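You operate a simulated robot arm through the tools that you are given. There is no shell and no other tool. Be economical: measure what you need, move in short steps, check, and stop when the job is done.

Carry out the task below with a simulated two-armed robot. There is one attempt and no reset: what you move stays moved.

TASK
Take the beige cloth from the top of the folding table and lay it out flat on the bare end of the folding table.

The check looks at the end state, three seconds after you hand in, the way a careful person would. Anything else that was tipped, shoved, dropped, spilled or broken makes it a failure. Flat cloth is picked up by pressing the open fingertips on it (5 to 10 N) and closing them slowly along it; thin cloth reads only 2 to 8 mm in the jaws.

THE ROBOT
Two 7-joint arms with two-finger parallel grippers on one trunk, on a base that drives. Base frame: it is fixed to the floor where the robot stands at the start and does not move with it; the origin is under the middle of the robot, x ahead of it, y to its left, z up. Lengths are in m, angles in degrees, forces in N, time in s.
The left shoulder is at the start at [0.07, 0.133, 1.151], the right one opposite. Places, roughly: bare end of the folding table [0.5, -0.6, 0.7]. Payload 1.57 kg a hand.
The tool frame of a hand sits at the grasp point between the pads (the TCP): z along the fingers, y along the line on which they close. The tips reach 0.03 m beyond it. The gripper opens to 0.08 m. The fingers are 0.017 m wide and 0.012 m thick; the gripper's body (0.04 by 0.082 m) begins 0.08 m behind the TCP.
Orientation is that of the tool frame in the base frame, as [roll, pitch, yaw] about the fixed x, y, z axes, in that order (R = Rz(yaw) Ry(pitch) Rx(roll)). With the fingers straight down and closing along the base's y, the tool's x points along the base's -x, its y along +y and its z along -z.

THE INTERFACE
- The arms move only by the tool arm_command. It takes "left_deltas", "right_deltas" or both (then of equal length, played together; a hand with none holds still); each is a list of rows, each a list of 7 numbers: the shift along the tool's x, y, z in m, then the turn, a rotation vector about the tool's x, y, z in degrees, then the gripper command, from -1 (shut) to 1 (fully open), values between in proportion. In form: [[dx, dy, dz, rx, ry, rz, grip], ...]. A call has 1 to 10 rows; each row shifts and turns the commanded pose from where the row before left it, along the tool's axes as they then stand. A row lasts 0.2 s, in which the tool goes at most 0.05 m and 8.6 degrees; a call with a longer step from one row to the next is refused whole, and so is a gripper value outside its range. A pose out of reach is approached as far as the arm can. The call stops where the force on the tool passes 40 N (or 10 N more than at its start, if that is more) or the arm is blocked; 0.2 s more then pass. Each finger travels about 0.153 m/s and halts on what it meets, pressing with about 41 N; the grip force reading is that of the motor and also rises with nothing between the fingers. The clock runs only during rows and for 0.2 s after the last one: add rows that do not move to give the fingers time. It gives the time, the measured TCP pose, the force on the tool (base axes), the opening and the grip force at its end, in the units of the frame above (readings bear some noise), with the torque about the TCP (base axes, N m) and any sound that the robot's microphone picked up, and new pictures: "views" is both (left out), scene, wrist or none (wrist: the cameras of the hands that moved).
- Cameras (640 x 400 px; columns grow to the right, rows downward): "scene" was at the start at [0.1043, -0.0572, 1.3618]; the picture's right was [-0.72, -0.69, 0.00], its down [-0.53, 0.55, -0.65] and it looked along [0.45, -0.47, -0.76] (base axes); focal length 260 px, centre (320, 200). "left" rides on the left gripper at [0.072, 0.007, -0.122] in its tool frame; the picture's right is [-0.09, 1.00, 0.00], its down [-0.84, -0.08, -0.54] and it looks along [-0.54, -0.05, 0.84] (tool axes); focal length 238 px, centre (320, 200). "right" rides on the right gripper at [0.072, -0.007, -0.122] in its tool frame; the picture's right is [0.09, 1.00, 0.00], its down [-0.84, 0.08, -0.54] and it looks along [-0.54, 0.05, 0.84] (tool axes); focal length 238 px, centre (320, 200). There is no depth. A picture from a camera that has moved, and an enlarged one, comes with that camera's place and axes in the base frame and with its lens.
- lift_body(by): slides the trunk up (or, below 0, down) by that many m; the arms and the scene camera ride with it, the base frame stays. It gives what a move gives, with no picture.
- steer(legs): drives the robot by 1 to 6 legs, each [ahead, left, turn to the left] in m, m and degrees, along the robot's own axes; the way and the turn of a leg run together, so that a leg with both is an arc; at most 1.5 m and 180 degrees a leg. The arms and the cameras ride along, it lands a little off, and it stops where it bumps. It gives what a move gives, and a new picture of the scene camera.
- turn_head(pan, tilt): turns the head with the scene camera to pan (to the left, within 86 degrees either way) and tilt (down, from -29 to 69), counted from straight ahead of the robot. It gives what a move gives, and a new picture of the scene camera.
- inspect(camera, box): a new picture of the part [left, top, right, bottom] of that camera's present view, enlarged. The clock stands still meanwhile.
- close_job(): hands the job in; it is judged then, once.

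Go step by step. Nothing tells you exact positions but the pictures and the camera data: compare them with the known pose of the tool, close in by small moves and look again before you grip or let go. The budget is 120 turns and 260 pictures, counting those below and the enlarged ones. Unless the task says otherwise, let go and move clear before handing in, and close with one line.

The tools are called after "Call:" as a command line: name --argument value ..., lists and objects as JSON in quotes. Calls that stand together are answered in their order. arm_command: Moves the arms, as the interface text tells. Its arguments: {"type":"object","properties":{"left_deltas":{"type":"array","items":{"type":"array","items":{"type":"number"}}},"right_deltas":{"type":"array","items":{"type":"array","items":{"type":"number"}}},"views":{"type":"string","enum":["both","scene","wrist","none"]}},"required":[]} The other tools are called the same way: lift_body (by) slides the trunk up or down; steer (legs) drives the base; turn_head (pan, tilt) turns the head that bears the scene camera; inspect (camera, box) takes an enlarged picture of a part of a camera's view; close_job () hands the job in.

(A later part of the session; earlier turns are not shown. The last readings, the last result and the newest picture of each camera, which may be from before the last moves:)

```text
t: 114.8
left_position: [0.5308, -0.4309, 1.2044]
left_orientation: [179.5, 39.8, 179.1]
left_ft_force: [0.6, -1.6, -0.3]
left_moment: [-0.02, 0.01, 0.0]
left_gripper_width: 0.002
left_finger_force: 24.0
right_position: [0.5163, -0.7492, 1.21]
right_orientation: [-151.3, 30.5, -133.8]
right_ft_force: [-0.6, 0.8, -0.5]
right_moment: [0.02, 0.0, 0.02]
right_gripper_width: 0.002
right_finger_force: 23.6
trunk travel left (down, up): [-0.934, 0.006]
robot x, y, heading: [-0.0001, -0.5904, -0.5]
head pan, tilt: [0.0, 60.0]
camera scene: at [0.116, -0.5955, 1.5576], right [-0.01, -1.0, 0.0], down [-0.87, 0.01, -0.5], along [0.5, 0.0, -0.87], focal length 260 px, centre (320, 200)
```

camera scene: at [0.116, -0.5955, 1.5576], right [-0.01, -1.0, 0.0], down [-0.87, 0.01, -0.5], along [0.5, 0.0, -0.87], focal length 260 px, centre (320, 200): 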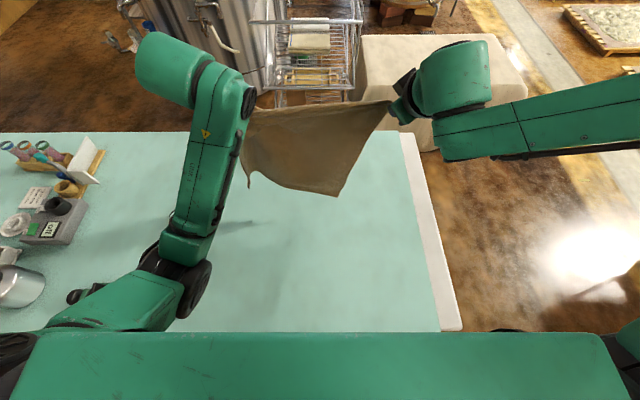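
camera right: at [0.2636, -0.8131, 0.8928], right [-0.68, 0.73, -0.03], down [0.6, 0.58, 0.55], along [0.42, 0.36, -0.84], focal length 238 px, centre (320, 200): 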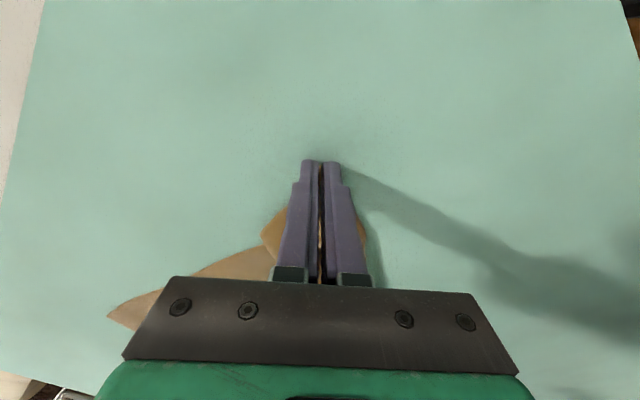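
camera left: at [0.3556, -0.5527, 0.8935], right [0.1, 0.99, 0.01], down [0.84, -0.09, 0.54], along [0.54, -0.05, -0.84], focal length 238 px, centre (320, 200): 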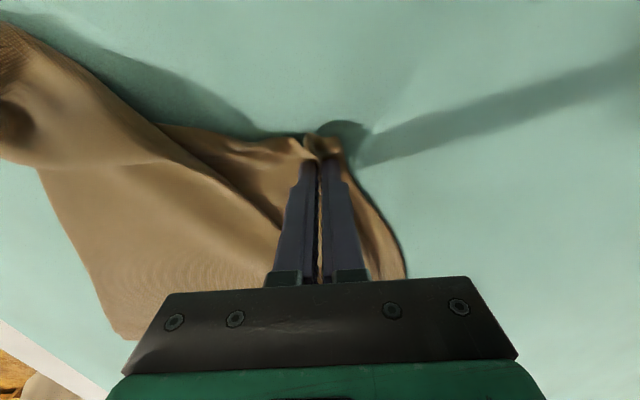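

The left elbow is out of trouble. I'll go another 0.12 m forward, then lower the trunk until the hem meets the table.

Call:
arm_command --left_deltas '[[-0.0153, 0, 0.0129, 0, 0, 0, -1], [-0.0153, 0, 0.0129, 0, 0, 0, -1], [-0.0153, 0, 0.0129, 0, 0, 0, -1], [-0.0153, 0, 0.0129, 0, 0, 0, -1], [-0.0153, 0, 0.0129, 0, 0, 0, -1], [-0.0153, 0, 0.0129, 0, 0, 0, -1], [0, 0, 0, 0, 0, 0, -1]]' --right_deltas '[[-0.0133, -0.0104, 0.0142, 0, 0, 0, -1], [-0.0133, -0.0104, 0.0142, 0, 0, 0, -1], [-0.0133, -0.0104, 0.0142, 0, 0, 0, -1], [-0.0133, -0.0104, 0.0142, 0, 0, 0, -1], [-0.0133, -0.0104, 0.0142, 0, 0, 0, -1], [-0.0133, -0.0104, 0.0142, 0, 0, 0, -1], [0, 0, 0, 0, 0, 0, -1]]' --views "none"

Call:
lift_body --by -0.12

Call:
inspect --camera "scene" --box '[160, 0, 480, 200]'

```text
t: 116.4
left_position: [0.6499, -0.4334, 1.2038]
left_orientation: [179.6, 39.8, 179.2]
left_ft_force: [-0.3, -1.1, 0.5]
left_moment: [-0.06, 0.01, 0.0]
left_gripper_width: 0.0022
left_finger_force: 24.0
right_position: [0.6462, -0.7496, 1.2129]
right_orientation: [-151.1, 30.4, -133.7]
right_ft_force: [-0.4, 1.0, -1.0]
right_moment: [0.03, 0.04, 0.06]
right_gripper_width: 0.0019
right_finger_force: 23.3
trunk travel left (down, up): [-0.934, 0.006]
robot x, y, heading: [-0.0062, -0.5958, -0.5]
head pan, tilt: [0.0, 60.0]
```

```text
t: 117.9
left_position: [0.648, -0.4321, 1.0841]
left_orientation: [179.4, 39.8, 179.3]
left_ft_force: [-0.3, -1.2, -0.6]
left_moment: [-0.05, 0.04, -0.02]
left_gripper_width: 0.0022
left_finger_force: 23.6
right_position: [0.6462, -0.7493, 1.0923]
right_orientation: [-151.1, 30.4, -133.7]
right_ft_force: [0.5, 0.6, -0.3]
right_moment: [0.0, 0.01, -0.01]
right_gripper_width: 0.0019
right_finger_force: 24.0
trunk travel left (down, up): [-0.814, 0.126]
robot x, y, heading: [-0.0033, -0.5952, -0.3]
head pan, tilt: [0.0, 60.0]
```

```text
2.00 times, centred on (320, 100) of scene
camera zoom: at [0.1145, -0.5948, 1.4377], right [-0.01, -1.0, 0.0], down [-0.87, 0.01, -0.5], along [0.5, 0.0, -0.87], focal length 520 px, centre (320, 400)
```

zoom: 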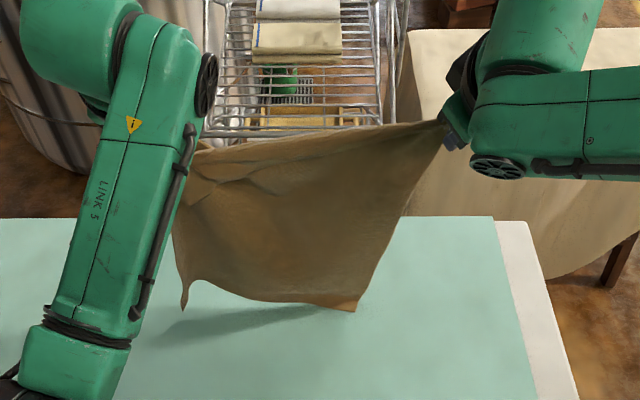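

The lowest hem point is about 4 cm above the table. I'll lower 5 cm more and start laying diagonally.

Call:
lift_body --by -0.05

Call:
arm_command --left_deltas '[[0.0141, 0, 0.0012, 0, 0, 0, -1], [0.0141, 0, 0.0012, 0, 0, 0, -1], [0.0141, 0, 0.0012, 0, 0, 0, -1], [0.0141, 0, 0.0012, 0, 0, 0, -1], [0.0141, 0, 0.0012, 0, 0, 0, -1], [0.0141, 0, 0.0012, 0, 0, 0, -1], [0.0141, 0, 0.0012, 0, 0, 0, -1], [0.0141, 0, 0.0012, 0, 0, 0, -1]]' --right_deltas '[[0.0111, 0.0087, 0.0012, 0, 0, 0, -1], [0.0111, 0.0087, 0.0012, 0, 0, 0, -1], [0.0111, 0.0087, 0.0012, 0, 0, 0, -1], [0.0111, 0.0087, 0.0012, 0, 0, 0, -1], [0.0111, 0.0087, 0.0012, 0, 0, 0, -1], [0.0111, 0.0087, 0.0012, 0, 0, 0, -1], [0.0111, 0.0087, 0.0012, 0, 0, 0, -1], [0.0111, 0.0087, 0.0012, 0, 0, 0, -1]]' --views "scene"

```text
t: 118.8
left_position: [0.6489, -0.4321, 1.0337]
left_orientation: [179.6, 39.8, 179.2]
left_ft_force: [-0.5, -0.9, 0.6]
left_moment: [-0.06, -0.07, -0.01]
left_gripper_width: 0.0021
left_finger_force: 23.6
right_position: [0.6454, -0.7493, 1.0422]
right_orientation: [-151.2, 30.4, -133.7]
right_ft_force: [0.2, 1.5, -0.6]
right_moment: [0.05, 0.02, 0.03]
right_gripper_width: 0.0018
right_finger_force: 24.1
trunk travel left (down, up): [-0.764, 0.176]
robot x, y, heading: [-0.0019, -0.5954, -0.4]
head pan, tilt: [0.0, 60.0]
```

```text
t: 120.6
left_position: [0.5668, -0.4316, 0.9544]
left_orientation: [179.4, 39.8, 179.2]
left_ft_force: [-0.7, -1.6, 0.5]
left_moment: [-0.05, -0.03, -0.01]
left_gripper_width: 0.0023
left_finger_force: 24.1
right_position: [0.5686, -0.7497, 0.9622]
right_orientation: [-151.1, 30.5, -133.6]
right_ft_force: [-0.5, 1.1, 0.1]
right_moment: [0.05, -0.01, 0.03]
right_gripper_width: 0.0019
right_finger_force: 24.0
trunk travel left (down, up): [-0.764, 0.176]
robot x, y, heading: [-0.0046, -0.5971, -0.2]
head pan, tilt: [0.0, 60.0]
camera scene: at [0.1142, -0.5949, 1.3877], right [-0.01, -1.0, 0.0], down [-0.87, 0.01, -0.5], along [0.5, 0.0, -0.87], focal length 260 px, centre (320, 200)
```

scene: 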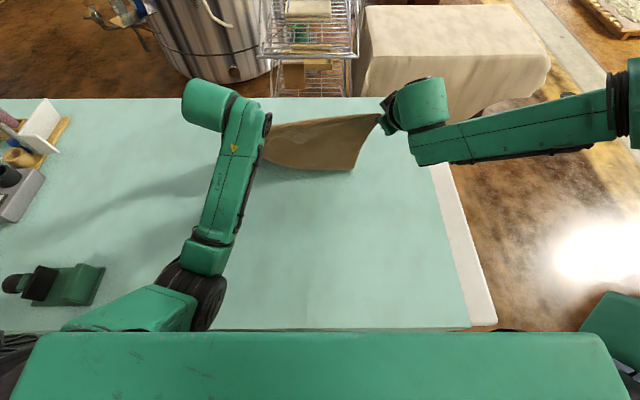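

It's laying well. To keep the left elbow clear, I'll do the rest of the backward motion with the base and lower with the trunk.

Call:
steer --legs '[[-0.05, 0, 0]]'

Call:
lift_body --by -0.04

Call:
steer --legs '[[-0.05, 0, 0]]'

```text
t: 121.5
left_position: [0.5222, -0.4308, 0.9524]
left_orientation: [179.7, 39.5, 179.2]
left_ft_force: [-0.4, -1.7, 0.4]
left_moment: [-0.05, 0.01, -0.01]
left_gripper_width: 0.002
left_finger_force: 23.7
right_position: [0.5236, -0.7509, 0.9597]
right_orientation: [-151.2, 30.3, -133.8]
right_ft_force: [-0.3, 1.8, -1.1]
right_moment: [0.04, 0.04, 0.07]
right_gripper_width: 0.0018
right_finger_force: 23.1
trunk travel left (down, up): [-0.764, 0.176]
robot x, y, heading: [-0.0474, -0.5951, -0.4]
head pan, tilt: [0.0, 60.0]
camera scene: at [0.0724, -0.5947, 1.3871], right [-0.01, -1.0, 0.0], down [-0.87, 0.01, -0.5], along [0.5, 0.0, -0.87], focal length 260 px, centre (320, 200)
```

scene: 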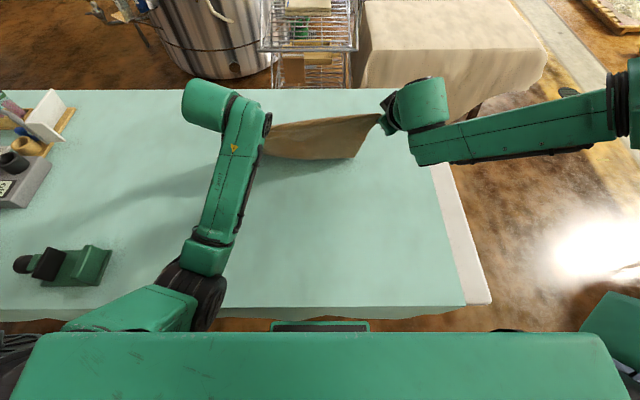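

```text
t: 122.4
left_position: [0.5184, -0.4315, 0.9158]
left_orientation: [179.6, 39.8, 179.1]
left_ft_force: [0.2, -1.3, -0.7]
left_moment: [-0.06, 0.02, -0.01]
left_gripper_width: 0.002
left_finger_force: 23.9
right_position: [0.519, -0.75, 0.9234]
right_orientation: [-151.0, 30.5, -133.8]
right_ft_force: [-0.5, 2.1, -0.3]
right_moment: [0.03, 0.03, 0.04]
right_gripper_width: 0.0019
right_finger_force: 23.5
trunk travel left (down, up): [-0.724, 0.216]
robot x, y, heading: [-0.05, -0.5926, -0.4]
head pan, tilt: [0.0, 60.0]
```

```text
t: 123.3
left_position: [0.4736, -0.4324, 0.9115]
left_orientation: [179.5, 39.6, 179.2]
left_ft_force: [-0.2, -2.8, 1.1]
left_moment: [-0.06, 0.02, -0.03]
left_gripper_width: 0.002
left_finger_force: 23.9
right_position: [0.4743, -0.7512, 0.9206]
right_orientation: [-151.2, 30.2, -133.9]
right_ft_force: [-0.3, 2.1, -0.5]
right_moment: [0.02, 0.03, 0.05]
right_gripper_width: 0.002
right_finger_force: 23.6
trunk travel left (down, up): [-0.724, 0.216]
robot x, y, heading: [-0.1013, -0.5917, -0.3]
head pan, tilt: [0.0, 60.0]
camera scene: at [0.0217, -0.5945, 1.3473], right [-0.01, -1.0, 0.0], down [-0.87, 0.01, -0.5], along [0.5, 0.0, -0.87], focal length 260 px, centre (320, 200)
```

scene: 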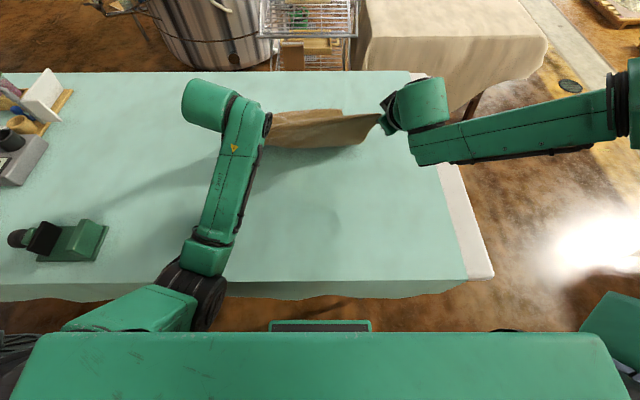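

The far portion is flat behind the curtain. Now I'll retreat and lower with the arms while gradually bringing the tools upright, so neither elbow tucks in.

Call:
arm_command --left_deltas '[[0.0101, 0, -0.002, 0, 4, 0, -1], [0.0102, 0, -0.0012, 0, 4, 0, -1], [0.0103, 0, -0.0005, 0, 4, 0, -1], [0.0103, 0, 0.0002, 0, 4, 0, -1], [0.0103, 0, 0.0009, 0, 4, 0, -1], [0.0102, 0, 0.0016, 0, 4, 0, -1], [0.01, 0, 0.0023, 0, 4, 0, -1], [0.0098, 0, 0.003, 0, 4, 0, -1], [0.0096, 0, 0.0037, 0, 4, 0, -1], [0.0093, 0, 0.0044, 0, 4, 0, -1]]' --right_deltas '[[0.008, 0.0062, -0.002, -2.46, 3.15, 0, -1], [0.008, 0.0063, -0.0012, -2.46, 3.15, 0, -1], [0.0081, 0.0063, -0.0005, -2.46, 3.15, 0, -1], [0.0081, 0.0063, 0.0002, -2.46, 3.15, 0, -1], [0.0081, 0.0063, 0.0009, -2.46, 3.15, 0, -1], [0.008, 0.0063, 0.0016, -2.46, 3.15, 0, -1], [0.0079, 0.0062, 0.0023, -2.46, 3.15, 0, -1], [0.0077, 0.006, 0.003, -2.46, 3.15, 0, -1], [0.0076, 0.0059, 0.0037, -2.46, 3.15, 0, -1], [0.0073, 0.0057, 0.0044, -2.46, 3.15, 0, -1]]' --views "both"

```text
t: 125.7
left_position: [0.3851, -0.3833, 0.8597]
left_orientation: [174.6, -0.1, -177.8]
left_ft_force: [1.2, -18.2, 1.2]
left_moment: [-0.6, -0.03, 0.15]
left_gripper_width: 0.002
left_finger_force: 23.9
left hand out of reach, approached as far as the arm can: row 8, 10
right_position: [0.3815, -0.7488, 0.8711]
right_orientation: [-179.1, 0.5, -141.7]
right_ft_force: [-0.9, 19.2, -1.0]
right_moment: [0.31, 0.02, 0.21]
right_gripper_width: 0.0026
right_finger_force: 24.5
trunk travel left (down, up): [-0.724, 0.216]
robot x, y, heading: [-0.096, -0.5906, -0.5]
head pan, tilt: [0.0, 60.0]
stopped in row 10 (left hand): the arm was blocked; the commanded pose is now the measured one
camera scene: at [0.018, -0.5949, 1.3477], right [-0.01, -1.0, 0.0], down [-0.87, 0.01, -0.5], along [0.5, 0.0, -0.87], focal length 260 px, centre (320, 200)
camera right: at [0.3251, -0.7949, 0.9929], right [-0.69, 0.73, -0.02], down [0.6, 0.58, 0.55], along [0.41, 0.37, -0.84], focal length 238 px, centre (320, 200)
camera left: at [0.3126, -0.3913, 0.9812], right [0.05, 0.99, 0.09], down [0.84, -0.1, 0.53], along [0.54, 0.05, -0.84], focal length 238 px, centre (320, 200)
```

scene: 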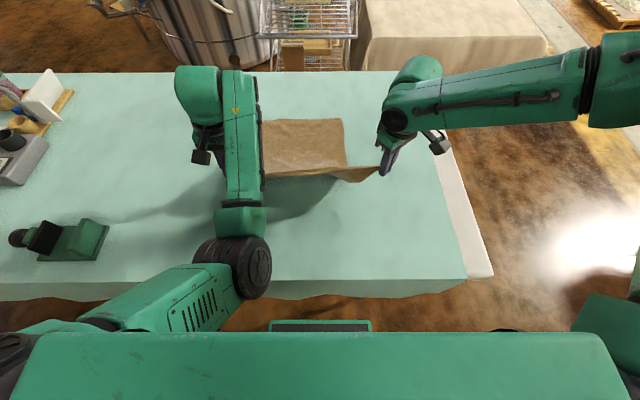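
right: 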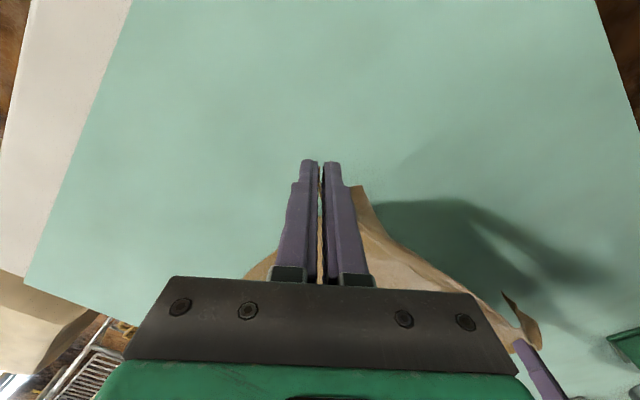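
left: 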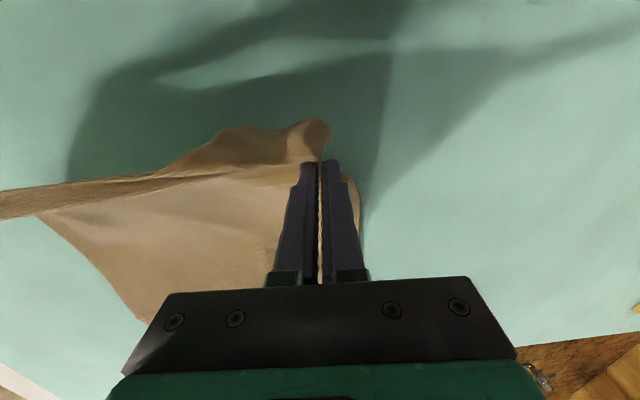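

The left hand still holds, but its elbow has come low near the table edge. I'll ease the tension with the right hand and look at the elbow before lowering.

Call:
arm_command --right_deltas '[[-0.0062, 0.0079, 0, 0, 0, 0, -1], [-0.0062, 0.0079, 0, 0, 0, 0, -1], [-0.0062, 0.0079, 0, 0, 0, 0, -1], [0, 0, 0, 0, 0, 0, -1]]' --views "none"

Call:
turn_head --pan 15 --tilt 69

```text
t: 126.7
left_position: [0.3856, -0.3808, 0.8594]
left_orientation: [174.6, -0.1, -177.6]
left_ft_force: [0.6, -5.6, 0.0]
left_moment: [-0.17, 0.01, 0.04]
left_gripper_width: 0.0021
left_finger_force: 23.9
right_position: [0.3718, -0.7291, 0.8778]
right_orientation: [-178.9, 0.5, -142.0]
right_ft_force: [-0.4, 5.7, -1.6]
right_moment: [0.07, 0.02, 0.1]
right_gripper_width: 0.0018
right_finger_force: 23.2
right hand out of reach, approached as far as the arm can: row 1, 2, 3
trunk travel left (down, up): [-0.724, 0.216]
robot x, y, heading: [-0.0994, -0.5921, -0.2]
head pan, tilt: [0.0, 60.0]
```

```text
t: 127.5
left_position: [0.3847, -0.3808, 0.8583]
left_orientation: [174.5, -0.1, -177.7]
left_ft_force: [-0.2, -7.0, 0.6]
left_moment: [-0.2, -0.03, 0.1]
left_gripper_width: 0.002
left_finger_force: 24.3
right_position: [0.3715, -0.7291, 0.8768]
right_orientation: [-179.0, 0.4, -142.0]
right_ft_force: [0.6, 6.0, -1.2]
right_moment: [0.1, 0.0, 0.06]
right_gripper_width: 0.0018
right_finger_force: 22.6
trunk travel left (down, up): [-0.724, 0.216]
robot x, y, heading: [-0.0978, -0.5919, -0.5]
head pan, tilt: [15.0, 68.8]
camera scene: at [0.006, -0.5798, 1.3383], right [0.25, -0.97, 0.0], down [-0.9, -0.23, -0.36], along [0.35, 0.09, -0.93], focal length 260 px, centre (320, 200)
```

scene: 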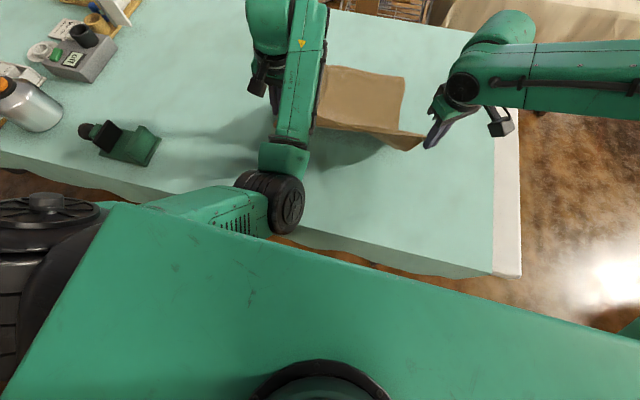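

The elbow is over the table edge, with its clearance unclear. I'll test with a tiny 1.5 cm trunk drop and see whether the left hand follows fully.

Call:
lift_body --by -0.015

```text
t: 128.1
left_position: [0.3854, -0.3806, 0.8418]
left_orientation: [174.5, 0.0, -177.7]
left_ft_force: [0.6, -6.1, 0.5]
left_moment: [-0.23, -0.03, 0.04]
left_gripper_width: 0.0021
left_finger_force: 23.9
right_position: [0.37, -0.7286, 0.8616]
right_orientation: [-178.8, 0.6, -142.0]
right_ft_force: [0.1, 6.4, -0.8]
right_moment: [0.09, 0.02, 0.07]
right_gripper_width: 0.0016
right_finger_force: 23.7
trunk travel left (down, up): [-0.709, 0.231]
robot x, y, heading: [-0.0976, -0.5999, -0.6]
head pan, tilt: [15.0, 68.8]
```

The left hand followed fully with no contact. I'll continue in small drops while watching the left hand's pose.

Call:
lift_body --by -0.02

Call:
inspect --camera "scene" --box '[160, 0, 560, 300]'

Call:
inspect --camera "left" --box '[0, 0, 640, 400]'

```text
t: 128.8
left_position: [0.3848, -0.3807, 0.8244]
left_orientation: [174.5, -0.1, -177.7]
left_ft_force: [-0.1, -6.5, 0.0]
left_moment: [-0.21, -0.01, 0.04]
left_gripper_width: 0.0021
left_finger_force: 24.0
right_position: [0.37, -0.7288, 0.8416]
right_orientation: [-178.9, 0.4, -142.0]
right_ft_force: [-0.2, 6.2, -0.4]
right_moment: [0.09, 0.01, 0.08]
right_gripper_width: 0.0021
right_finger_force: 23.4
trunk travel left (down, up): [-0.689, 0.251]
robot x, y, heading: [-0.1004, -0.5923, -0.7]
head pan, tilt: [15.0, 68.8]
```

```text
1.33 times, centred on (360, 150) of scene
camera zoom: at [0.0056, -0.5797, 1.3033], right [0.25, -0.97, 0.0], down [-0.9, -0.23, -0.36], along [0.35, 0.09, -0.93], focal length 347 px, centre (267, 267)
```

zoom: 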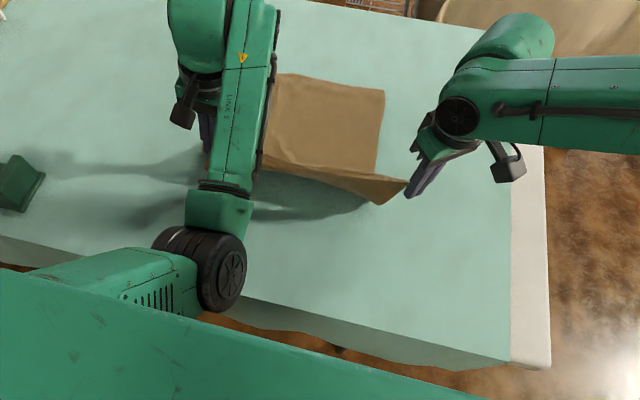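

```text
1.00 times, centred on (320, 200) of left
camera zoom: at [0.312, -0.3903, 0.9454], right [0.05, 0.99, 0.09], down [0.84, -0.09, 0.53], along [0.54, 0.05, -0.84], focal length 238 px, centre (320, 200)
```

zoom: 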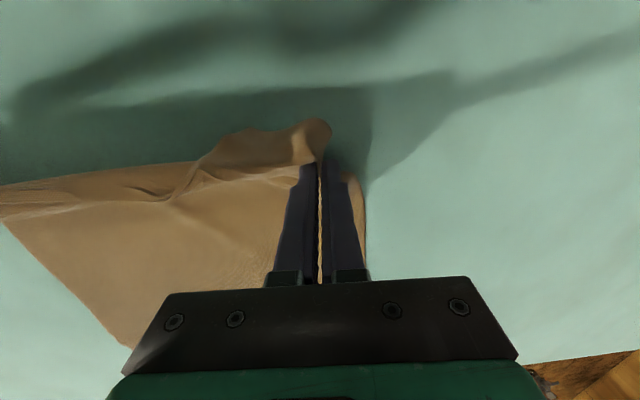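

Everything is following well. I'll lower another 3 cm, pull back a little with the base, then lower again.

Call:
lift_body --by -0.03

Call:
steer --legs '[[-0.03, 0, 0]]'

Call:
lift_body --by -0.018

Call:
inspect --camera "left" --box '[0, 0, 640, 400]'

```text
t: 129.5
left_position: [0.3849, -0.3817, 0.7938]
left_orientation: [174.5, -0.1, -177.7]
left_ft_force: [0.2, -5.3, 1.3]
left_moment: [-0.16, -0.04, 0.03]
left_gripper_width: 0.0021
left_finger_force: 23.8
right_position: [0.3716, -0.7293, 0.8121]
right_orientation: [-179.0, 0.5, -142.0]
right_ft_force: [-0.2, 6.3, -0.5]
right_moment: [0.1, -0.02, 0.1]
right_gripper_width: 0.0017
right_finger_force: 23.2
trunk travel left (down, up): [-0.659, 0.281]
robot x, y, heading: [-0.0985, -0.5915, -0.7]
head pan, tilt: [15.0, 68.8]
```

```text
t: 130.4
left_position: [0.3561, -0.3814, 0.7932]
left_orientation: [174.4, -0.2, -177.7]
left_ft_force: [0.2, -6.2, 0.6]
left_moment: [-0.18, 0.01, 0.07]
left_gripper_width: 0.0017
left_finger_force: 23.9
right_position: [0.3431, -0.7301, 0.8116]
right_orientation: [-178.9, 0.4, -141.9]
right_ft_force: [0.2, 6.5, -0.4]
right_moment: [0.09, 0.06, 0.08]
right_gripper_width: 0.0017
right_finger_force: 24.2
trunk travel left (down, up): [-0.659, 0.281]
robot x, y, heading: [-0.1293, -0.5904, -0.6]
head pan, tilt: [15.0, 68.8]
camera scene: at [-0.0221, -0.5795, 1.273], right [0.25, -0.97, 0.0], down [-0.9, -0.23, -0.36], along [0.35, 0.09, -0.93], focal length 260 px, centre (320, 200)
```

scene: 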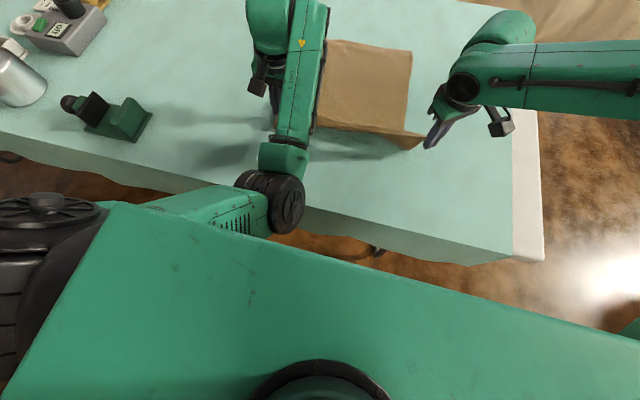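

```text
t: 131.0
left_position: [0.355, -0.3811, 0.7762]
left_orientation: [174.6, -0.1, -177.6]
left_ft_force: [0.5, -6.2, 1.4]
left_moment: [-0.18, 0.01, 0.03]
left_gripper_width: 0.0022
left_finger_force: 23.8
right_position: [0.3409, -0.7273, 0.7938]
right_orientation: [-178.9, 0.6, -142.0]
right_ft_force: [0.3, 5.9, 0.2]
right_moment: [0.07, 0.01, 0.07]
right_gripper_width: 0.0019
right_finger_force: 23.1
trunk travel left (down, up): [-0.641, 0.299]
robot x, y, heading: [-0.1278, -0.59, -0.5]
head pan, tilt: [15.0, 68.8]
```

```text
1.00 times, centred on (320, 200) of left
camera zoom: at [0.2816, -0.3897, 0.898], right [0.05, 0.99, 0.1], down [0.84, -0.09, 0.53], along [0.54, 0.05, -0.84], focal length 238 px, centre (320, 200)
```

zoom: 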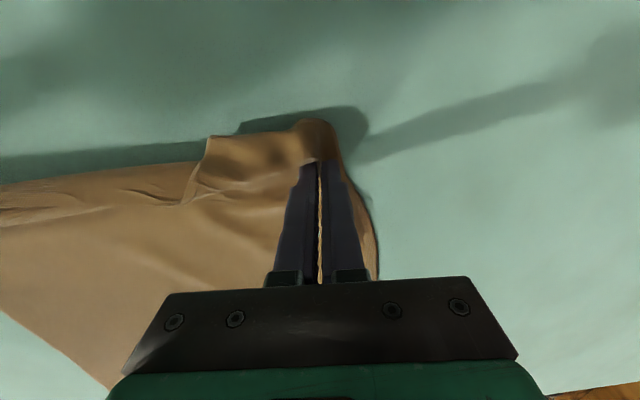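

The left corner is almost on the table. I'll lower the right hand by its arm, then open both grippers gently and lift away with the trunk.

Call:
arm_command --right_deltas '[[0, 0, 0.006, 0, 0, 0, -1], [0, 0, 0.006, 0, 0, 0, -1], [0, 0, 0.006, 0, 0, 0, -1], [0, 0, 0.001, 0, 0, 0, -1], [0, 0, 0, 0, 0, 0, -0.8], [0, 0, 0, 0, 0, 0, -0.6], [0, 0, 0, 0, 0, 0, -0.5], [0, 0, 0, 0, 0, 0, -0.5]]' --left_deltas '[[0, -0.005, 0, 0, 0, 0, -1], [0, 0, 0, 0, 0, 0, -1], [0, 0, 0, 0, 0, 0, -1], [0, 0, 0, 0, 0, 0, -1], [0, 0, 0, 0, 0, 0, -0.8], [0, 0, 0, 0, 0, 0, -0.6], [0, 0, 0, 0, 0, 0, -0.5], [0, 0, 0, 0, 0, 0, -0.5]]' --views "wrist"

```text
t: 132.8
left_position: [0.3545, -0.3816, 0.7767]
left_orientation: [174.0, 0.1, -177.3]
left_ft_force: [0.5, -0.1, 0.3]
left_moment: [0.03, -0.02, -0.03]
left_gripper_width: 0.0199
left_finger_force: 0.1
right_position: [0.3369, -0.734, 0.781]
right_orientation: [-178.9, 0.5, -142.0]
right_ft_force: [-0.3, -0.4, 0.4]
right_moment: [-0.02, 0.0, -0.04]
right_gripper_width: 0.0202
right_finger_force: 0.1
right hand out of reach, approached as far as the arm can: row 2, 4
trunk travel left (down, up): [-0.641, 0.299]
robot x, y, heading: [-0.1269, -0.5931, -0.6]
head pan, tilt: [15.0, 68.8]
camera right: at [0.2804, -0.7796, 0.9023], right [-0.69, 0.73, -0.02], down [0.6, 0.58, 0.55], along [0.41, 0.36, -0.84], focal length 238 px, centre (320, 200)
camera left: at [0.2824, -0.3917, 0.8981], right [0.05, 0.99, 0.1], down [0.84, -0.09, 0.53], along [0.54, 0.06, -0.84], focal length 238 px, centre (320, 200)
```

right: 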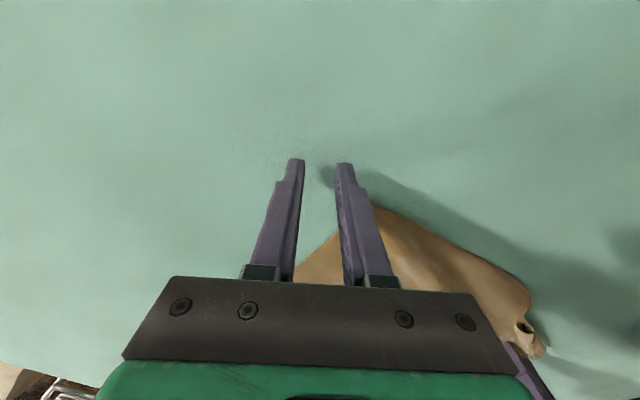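
left: 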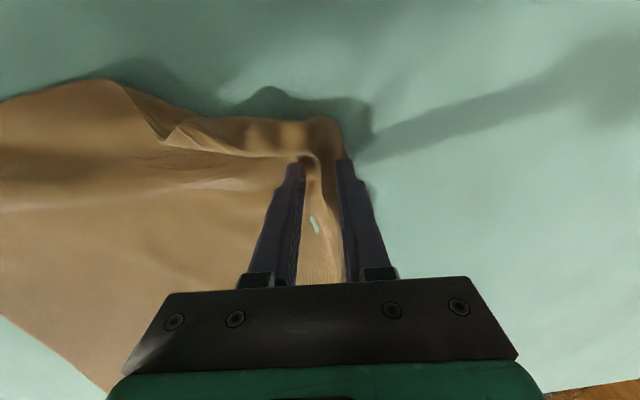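

Both are released. I'll lift away with the trunk and look at the result.

Call:
lift_body --by 0.29

Call:
turn_head --pan 0 --tilt 50

Call:
inspect --camera "right" --box '[0, 0, 640, 400]'

Call:
inspect --camera "left" --box '[0, 0, 640, 400]'

```text
t: 135.7
left_position: [0.3543, -0.3825, 1.0666]
left_orientation: [174.0, -0.1, -177.2]
left_ft_force: [-0.2, 0.9, -0.1]
left_moment: [0.02, -0.01, 0.01]
left_gripper_width: 0.02
left_finger_force: 0.0
right_position: [0.3355, -0.7346, 1.0696]
right_orientation: [-178.9, 0.5, -142.1]
right_ft_force: [-0.5, -0.2, 0.1]
right_moment: [0.03, 0.0, 0.0]
right_gripper_width: 0.0202
right_finger_force: 0.1
trunk travel left (down, up): [-0.931, 0.009]
robot x, y, heading: [-0.1283, -0.5922, -0.4]
head pan, tilt: [15.0, 68.8]
```

```text
t: 136.6
left_position: [0.3548, -0.3801, 1.0661]
left_orientation: [174.0, 0.0, -177.3]
left_ft_force: [0.7, 0.9, -0.2]
left_moment: [0.03, -0.01, -0.01]
left_gripper_width: 0.02
left_finger_force: 0.0
right_position: [0.3366, -0.734, 1.0704]
right_orientation: [-178.9, 0.5, -142.0]
right_ft_force: [-0.5, -0.3, -0.3]
right_moment: [0.0, -0.01, 0.01]
right_gripper_width: 0.02
right_finger_force: 0.2
trunk travel left (down, up): [-0.931, 0.009]
robot x, y, heading: [-0.1275, -0.5924, -0.3]
head pan, tilt: [0.0, 50.0]
camera scene: at [-0.0014, -0.5941, 1.5672], right [-0.01, -1.0, 0.0], down [-0.77, 0.01, -0.64], along [0.64, 0.0, -0.77], focal length 260 px, centre (320, 200)
```

scene: 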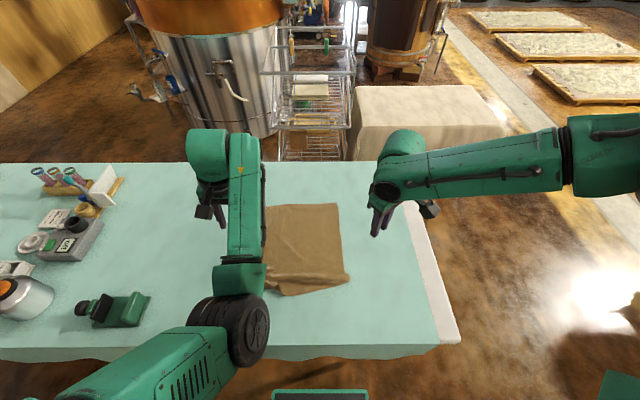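

```text
1.00 times, centred on (320, 200) of right
camera zoom: at [0.2804, -0.7796, 1.1923], right [-0.69, 0.73, -0.02], down [0.6, 0.58, 0.55], along [0.41, 0.36, -0.84], focal length 238 px, centre (320, 200)
```

zoom: 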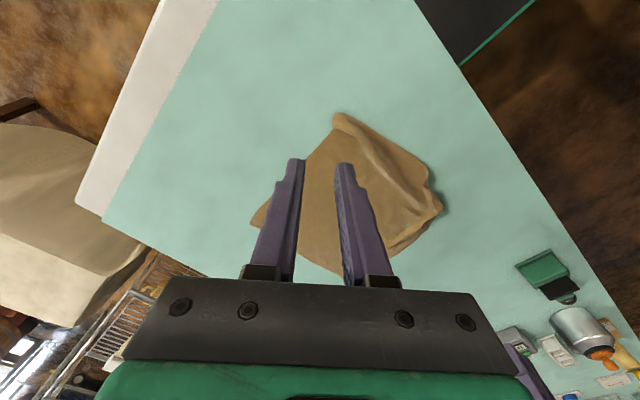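

```text
1.00 times, centred on (320, 200) of left
camera zoom: at [0.2824, -0.3917, 1.1879], right [0.05, 0.99, 0.1], down [0.84, -0.09, 0.53], along [0.54, 0.06, -0.84], focal length 238 px, centre (320, 200)
```

zoom: 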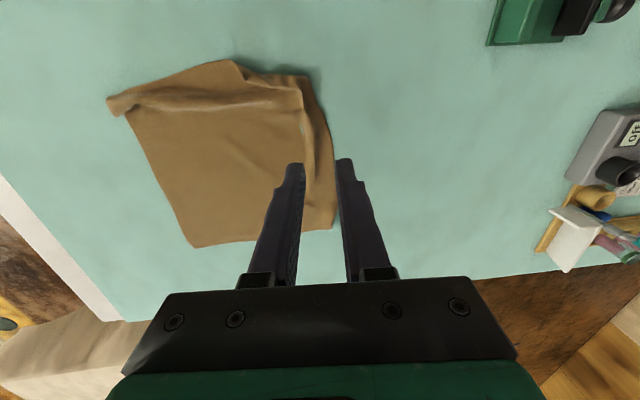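

Much better: a mostly flat sheet with some bunching along the near edge. I'll get the left arm back to its good posture with the high raise and move it aside so I can see everything.

Call:
arm_command --left_deltas '[[0, 0, -0.045, 0, 0, 0, 0], [0, 0, -0.045, 0, 0, 0, 0], [0, 0, -0.045, 0, 0, 0, 0], [0.0, 0, -0.045, 0, 0, 0, 0], [0.02, 0, -0.04, 0, 0, 0, 0], [0.03, 0, -0.035, 0, 0, 0, 0], [0.04, 0, 0, 0, 0, 0, 0], [0.04, 0, 0, 0, 0, 0, 0], [0.03, 0, 0, 0, 0, 0, 0]]' --views "none"

Call:
inspect --camera "scene" --box '[230, 180, 390, 320]'

```text
t: 138.6
left_position: [0.3999, -0.3204, 1.2926]
left_orientation: [174.4, -0.1, -177.7]
left_ft_force: [-0.2, -0.4, 0.0]
left_moment: [0.02, -0.02, 0.02]
left_gripper_width: 0.0399
left_finger_force: 0.1
left hand out of reach, approached as far as the arm can: row 1, 2, 3, 4, 5, 6, 7, 8, 9
right_position: [0.3363, -0.7332, 1.0699]
right_orientation: [-178.9, 0.6, -142.0]
right_ft_force: [0.1, -0.2, 0.6]
right_moment: [-0.01, -0.01, 0.01]
right_gripper_width: 0.0202
right_finger_force: 0.2
trunk travel left (down, up): [-0.931, 0.009]
robot x, y, heading: [-0.1286, -0.5931, -0.5]
head pan, tilt: [0.0, 50.0]
```

```text
2.86 times, centred on (310, 250) of scene
camera zoom: at [-0.0019, -0.594, 1.5673], right [-0.01, -1.0, 0.0], down [-0.77, 0.01, -0.64], along [0.64, -0.01, -0.77], focal length 743 px, centre (349, 57)
```

zoom: 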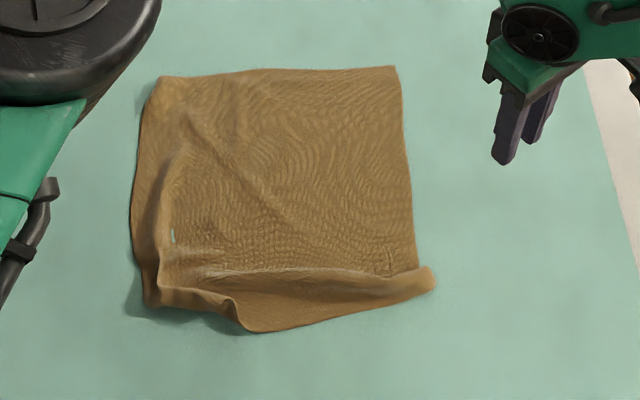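

The cloth is mostly flat: the far and right edges are good, and it spans about x 0.29–0.67, y −0.70 to −0.34. A rolled strip remains along the near edge, with slack on the left. I'll get the left arm back in posture before smoothing corner by corner.

Call:
arm_command --left_deltas '[[0, -0.02, -0.04, 0, 0, 0, 0], [0, -0.02, -0.04, 0, 0, 0, 0], [0.03, -0.02, -0.02, 0, 0, 0, 0], [0.04, -0.02, 0, 0, 0, 0, 0], [0.04, 0, 0, 0, 0, 0, 0], [0.04, 0, 0, 0, 0, 0, 0], [0.04, 0, 0, 0, 0, 0, 0], [0.0, 0, 0, 0, 0, 0, 0]]' --right_deltas '[[0, 0, 0, 0, 0, 0, -0.25], [-0.014, 0.0075, 0, 0, 0, 0, -0.25], [-0.014, 0.0075, 0, 0, 0, 0, -0.25], [-0.014, 0.0075, 0, 0, 0, 0, -0.25], [-0.014, 0.0075, 0, 0, 0, 0, -0.25], [0, 0, 0, 0, 0, 0, -0.25], [0, 0, 0, 0, 0, 0, -0.25], [0, 0, 0, 0, 0, 0, -0.25]]' --views "scene"

```text
t: 140.3
left_position: [0.3978, -0.3745, 1.3893]
left_orientation: [174.5, -0.1, -177.7]
left_ft_force: [-0.6, 0.1, 0.1]
left_moment: [0.0, 0.02, 0.02]
left_gripper_width: 0.0397
left_finger_force: 0.0
left hand out of reach, approached as far as the arm can: row 1, 3, 4, 5, 6, 7
right_position: [0.3287, -0.7103, 1.0934]
right_orientation: [-178.9, 0.6, -142.1]
right_ft_force: [0.1, 0.2, -0.6]
right_moment: [0.02, 0.01, -0.04]
right_gripper_width: 0.03
right_finger_force: 0.0
right hand out of reach, approached as far as the arm can: row 2, 3, 4, 5
trunk travel left (down, up): [-0.931, 0.009]
robot x, y, heading: [-0.1268, -0.5939, -0.6]
head pan, tilt: [0.0, 50.0]
camera scene: at [-0.0014, -0.5941, 1.5672], right [-0.01, -1.0, 0.0], down [-0.77, 0.01, -0.64], along [0.64, -0.01, -0.77], focal length 260 px, centre (320, 200)
```

scene: 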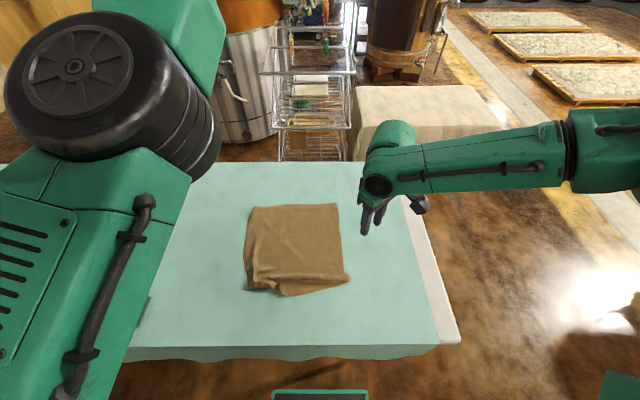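

The right arm needs the trunk low. The left elbow is high, so I'll lower the trunk 0.27 and bring the right hand over the near-right corner.

Call:
lift_body --by -0.27

Call:
arm_command --right_deltas '[[-0.012, 0.0, -0.01, 0, 0, 0, -0.25], [-0.012, 0.0, 0, 0, 0, 0, -0.25], [-0.012, 0.0, 0, 0, 0, 0, -0.25], [0, 0, 0, 0, 0, 0, -0.25]]' --views "both"

```text
t: 143.1
left_position: [0.3968, -0.3731, 1.1197]
left_orientation: [174.6, 0.0, -177.7]
left_ft_force: [0.5, 0.3, 0.2]
left_moment: [-0.01, 0.03, -0.02]
left_gripper_width: 0.0402
left_finger_force: 0.1
right_position: [0.3291, -0.7117, 0.8245]
right_orientation: [-178.9, 0.6, -141.9]
right_ft_force: [0.4, -0.1, 0.0]
right_moment: [0.03, 0.01, 0.02]
right_gripper_width: 0.03
right_finger_force: 0.2
trunk travel left (down, up): [-0.661, 0.279]
robot x, y, heading: [-0.1327, -0.5956, -0.5]
head pan, tilt: [0.0, 50.0]
```

```text
t: 144.1
left_position: [0.396, -0.3737, 1.1192]
left_orientation: [174.6, -0.1, -177.7]
left_ft_force: [-0.2, 0.0, 0.1]
left_moment: [0.01, -0.01, 0.0]
left_gripper_width: 0.0402
left_finger_force: 0.1
right_position: [0.3404, -0.7085, 0.8445]
right_orientation: [-178.8, 0.8, -142.0]
right_ft_force: [-0.4, 0.8, -0.1]
right_moment: [0.01, -0.04, 0.0]
right_gripper_width: 0.0299
right_finger_force: 0.1
right hand out of reach, approached as far as the arm can: row 1, 2, 3
trunk travel left (down, up): [-0.661, 0.279]
robot x, y, heading: [-0.1302, -0.5879, -0.5]
head pan, tilt: [0.0, 50.0]
camera scene: at [-0.0014, -0.5941, 1.2972], right [-0.01, -1.0, 0.0], down [-0.77, 0.01, -0.64], along [0.64, -0.01, -0.77], focal length 260 px, centre (320, 200)
camera right: at [0.2841, -0.7535, 0.9668], right [-0.69, 0.73, -0.02], down [0.6, 0.58, 0.55], along [0.41, 0.37, -0.83], focal length 238 px, centre (320, 200)
```

scene: 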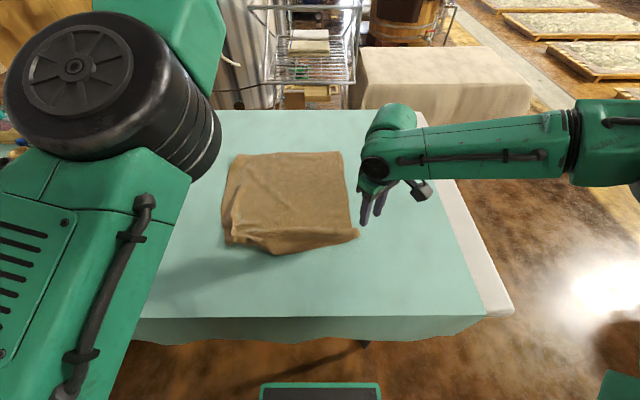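
right: 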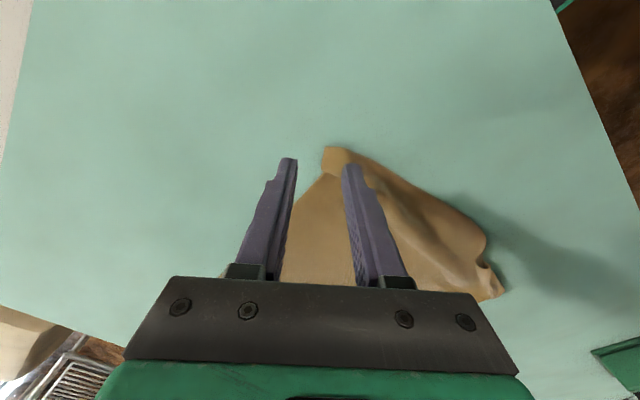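

I'll drive 8 cm forward so the right hand works closer to the body, then position over the corner.

Call:
steer --legs '[[0.08, 0, 0]]'

Call:
arm_command --right_deltas '[[0.013, 0.0104, 0.005, 0, 0, 0, -0.25], [0.013, 0.0104, 0.005, 0, 0, 0, -0.25], [0.013, 0.0104, 0.005, 0, 0, 0, -0.25], [0.01, 0.008, 0.005, 0, 0, 0, -0.25], [0, 0, 0, 0, 0, 0, -0.25]]' --views "wrist"

```text
t: 145.2
left_position: [0.4745, -0.3748, 1.12]
left_orientation: [174.6, -0.1, -177.8]
left_ft_force: [0.0, -0.4, 0.4]
left_moment: [0.0, -0.01, 0.03]
left_gripper_width: 0.0399
left_finger_force: 0.0
right_position: [0.4179, -0.7084, 0.8455]
right_orientation: [-178.9, 0.8, -142.0]
right_ft_force: [-0.4, 0.8, -0.2]
right_moment: [0.02, 0.0, -0.02]
right_gripper_width: 0.0299
right_finger_force: 0.0
trunk travel left (down, up): [-0.661, 0.279]
robot x, y, heading: [-0.0478, -0.5927, -0.5]
head pan, tilt: [0.0, 50.0]
camera scene: at [0.076, -0.5947, 1.2974], right [-0.01, -1.0, 0.0], down [-0.77, 0.01, -0.64], along [0.64, -0.01, -0.77], focal length 260 px, centre (320, 200)
```

scene: 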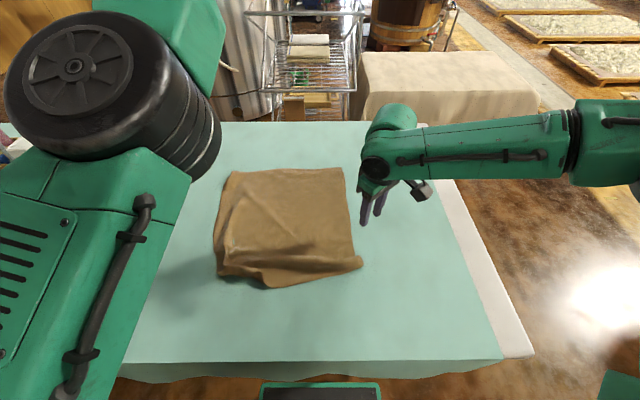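

```text
t: 146.3
left_position: [0.4764, -0.3743, 1.1203]
left_orientation: [174.4, -0.1, -177.8]
left_ft_force: [1.2, 0.4, 0.4]
left_moment: [-0.01, 0.03, -0.03]
left_gripper_width: 0.0401
left_finger_force: 0.0
right_position: [0.3579, -0.709, 0.8231]
right_orientation: [-178.9, 0.6, -142.0]
right_ft_force: [0.4, -0.1, 0.2]
right_moment: [0.01, -0.01, -0.01]
right_gripper_width: 0.0298
right_finger_force: 0.0
trunk travel left (down, up): [-0.661, 0.279]
robot x, y, heading: [-0.0538, -0.594, -0.7]
head pan, tilt: [0.0, 50.0]
camera right: at [0.302, -0.7545, 0.9447], right [-0.68, 0.73, -0.02], down [0.6, 0.58, 0.55], along [0.41, 0.37, -0.83], focal length 238 px, centre (320, 200)
```

right: 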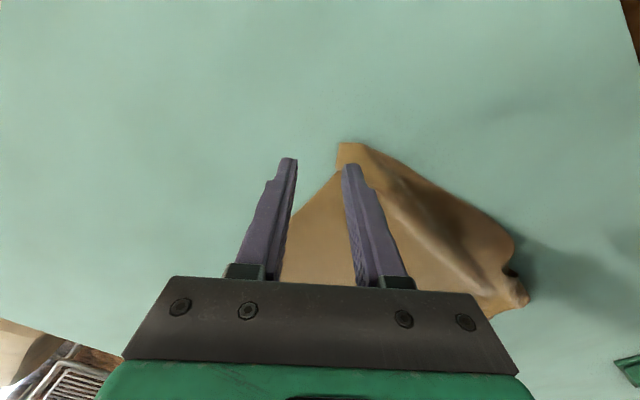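

The corner is at about (0.340, −0.686). I'll shift the hand +y by 4.5 cm, then lower.

Call:
arm_command --right_deltas '[[-0.009, 0.0115, 0, 0, 0, 0, 0], [-0.009, 0.0115, 0, 0, 0, 0, 0], [-0.009, 0.0115, 0, 0, 0, 0, 0], [0, 0, 0, 0, 0, 0, 0]]' --views "none"

Call:
lift_body --by -0.035

Call:
inspect --camera "right" --box '[0, 0, 640, 400]'

```text
t: 147.3
left_position: [0.4749, -0.3738, 1.1199]
left_orientation: [174.5, -0.1, -177.7]
left_ft_force: [0.5, 0.8, 0.1]
left_moment: [-0.01, 0.01, -0.07]
left_gripper_width: 0.0398
left_finger_force: 0.1
right_position: [0.352, -0.6699, 0.8274]
right_orientation: [-179.0, 0.8, -142.0]
right_ft_force: [0.7, -0.4, -0.9]
right_moment: [0.02, -0.02, -0.01]
right_gripper_width: 0.0402
right_finger_force: 0.1
right hand out of reach, approached as far as the arm can: row 3
trunk travel left (down, up): [-0.661, 0.279]
robot x, y, heading: [-0.0521, -0.5921, -0.5]
head pan, tilt: [0.0, 50.0]
```

```text
t: 148.1
left_position: [0.4747, -0.3726, 1.0852]
left_orientation: [174.7, -0.1, -177.6]
left_ft_force: [0.3, 0.4, -0.3]
left_moment: [0.02, -0.02, 0.01]
left_gripper_width: 0.04
left_finger_force: 0.0
right_position: [0.3524, -0.6706, 0.7924]
right_orientation: [-178.8, 0.7, -142.0]
right_ft_force: [-0.1, 0.1, 0.1]
right_moment: [-0.01, 0.0, 0.01]
right_gripper_width: 0.0401
right_finger_force: 0.1
trunk travel left (down, up): [-0.626, 0.314]
robot x, y, heading: [-0.0499, -0.5915, -0.6]
head pan, tilt: [0.0, 50.0]
```

```text
1.00 times, centred on (320, 200) of right
camera zoom: at [0.295, -0.7164, 0.9141], right [-0.69, 0.73, -0.02], down [0.6, 0.58, 0.55], along [0.41, 0.37, -0.83], focal length 238 px, centre (320, 200)
```

zoom: 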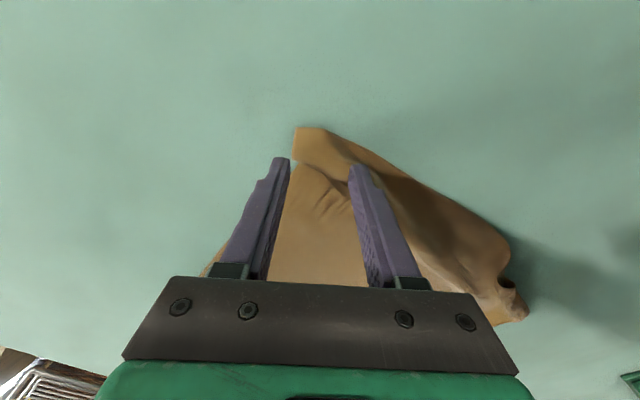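

I'll shift back 1 cm over the rolled corner end and lower with the trunk to contact.

Call:
arm_command --right_deltas '[[0.01, -0.002, 0, 0, 0, 0, 0], [0, 0, 0, 0, 0, 0, 0]]' --views "none"

Call:
lift_body --by -0.02

Call:
arm_command --right_deltas '[[0, 0, 0.001, 0, 0, 0, -0.1], [0, 0, 0, 0, 0, 0, -0.3], [0, 0, 0, 0, 0, 0, -0.45], [0, 0, 0, 0, 0, 0, -0.6], [0, 0, 0, 0, 0, 0, -0.75], [0, 0, 0, 0, 0, 0, -0.9], [0, 0, 0, 0, 0, 0, -1], [0, 0, 0, 0, 0, 0, -1], [0, 0, 0, 0, 0, 0, -1]]' --views "wrist"

```text
t: 148.7
left_position: [0.4754, -0.3732, 1.084]
left_orientation: [174.6, -0.1, -177.8]
left_ft_force: [-1.0, 0.7, 0.1]
left_moment: [-0.02, -0.02, 0.02]
left_gripper_width: 0.04
left_finger_force: 0.0
right_position: [0.3443, -0.6786, 0.7928]
right_orientation: [-178.9, 0.9, -141.9]
right_ft_force: [-0.5, 0.1, -0.1]
right_moment: [0.0, -0.02, 0.01]
right_gripper_width: 0.0397
right_finger_force: 0.0
trunk travel left (down, up): [-0.626, 0.314]
robot x, y, heading: [-0.0541, -0.5945, -0.7]
head pan, tilt: [0.0, 50.0]
```

```text
t: 149.4
left_position: [0.4748, -0.3736, 1.0648]
left_orientation: [174.6, 0.0, -177.7]
left_ft_force: [0.0, -0.3, 0.1]
left_moment: [0.0, 0.01, 0.02]
left_gripper_width: 0.0401
left_finger_force: 0.1
right_position: [0.3441, -0.6788, 0.7724]
right_orientation: [-178.9, 0.9, -142.0]
right_ft_force: [0.6, -0.1, 5.0]
right_moment: [0.1, 0.03, 0.0]
right_gripper_width: 0.04
right_finger_force: 0.0
trunk travel left (down, up): [-0.606, 0.334]
robot x, y, heading: [-0.0492, -0.5943, -0.8]
head pan, tilt: [0.0, 50.0]
```

```text
t: 151.4
left_position: [0.4742, -0.3734, 1.0662]
left_orientation: [174.6, 0.0, -177.7]
left_ft_force: [0.1, -0.4, -0.5]
left_moment: [0.0, 0.03, -0.02]
left_gripper_width: 0.0398
left_finger_force: 0.1
right_position: [0.3434, -0.6786, 0.7732]
right_orientation: [-178.8, 0.9, -142.0]
right_ft_force: [-1.7, 1.9, 14.6]
right_moment: [0.13, 0.06, 0.01]
right_gripper_width: 0.0039
right_finger_force: 24.6
trunk travel left (down, up): [-0.606, 0.334]
robot x, y, heading: [-0.0522, -0.5913, -0.2]
head pan, tilt: [0.0, 50.0]
camera right: at [0.2877, -0.7243, 0.8938], right [-0.69, 0.73, -0.02], down [0.6, 0.58, 0.55], along [0.42, 0.37, -0.83], focal length 238 px, centre (320, 200)
```

right: 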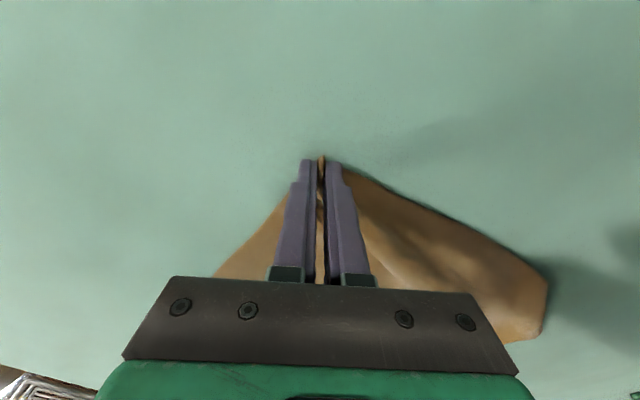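

The roll end is gripped. I'll lift slightly and pull outward toward the near-right by about 8 cm.

Call:
arm_command --right_deltas '[[0, 0, -0.006, 0, 0, 0, -1], [0.0152, -0.0033, 0, 0, 0, 0, -1], [0.0152, -0.0033, 0, 0, 0, 0, -1], [0.0152, -0.0033, 0, 0, 0, 0, -1], [0.0152, -0.0033, 0, 0, 0, 0, -1], [0.0152, -0.0033, 0, 0, 0, 0, -1], [0, 0, 0, 0, 0, 0, -1]]' --views "both"

```text
t: 153.0
left_position: [0.4754, -0.3741, 1.0653]
left_orientation: [174.6, 0.0, -177.7]
left_ft_force: [0.3, -0.3, 0.0]
left_moment: [-0.01, 0.0, 0.01]
left_gripper_width: 0.0399
left_finger_force: 0.0
right_position: [0.2958, -0.7368, 0.7778]
right_orientation: [-178.9, 0.9, -142.0]
right_ft_force: [0.6, 1.1, 1.4]
right_moment: [0.02, -0.04, 0.02]
right_gripper_width: 0.0031
right_finger_force: 23.8
trunk travel left (down, up): [-0.606, 0.334]
robot x, y, heading: [-0.052, -0.5897, -0.7]
head pan, tilt: [0.0, 50.0]
camera scene: at [0.0773, -0.5944, 1.2422], right [-0.01, -1.0, 0.0], down [-0.77, 0.01, -0.64], along [0.64, -0.01, -0.77], focal length 260 px, centre (320, 200)
camera right: at [0.2396, -0.7829, 0.8985], right [-0.69, 0.73, -0.02], down [0.6, 0.58, 0.55], along [0.41, 0.37, -0.83], focal length 238 px, centre (320, 200)
```

scene: 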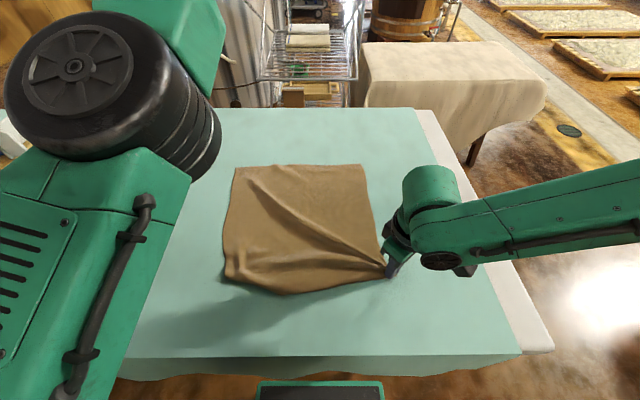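
right: 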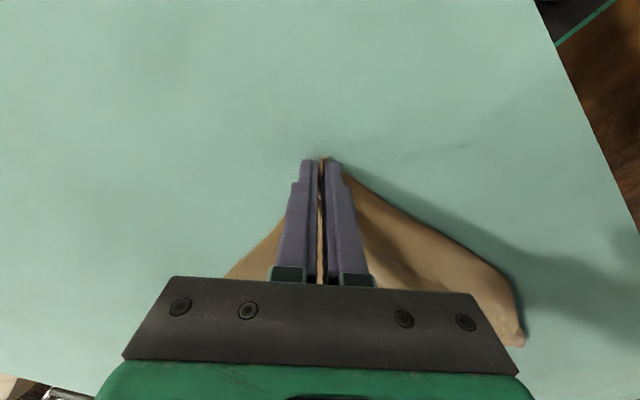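

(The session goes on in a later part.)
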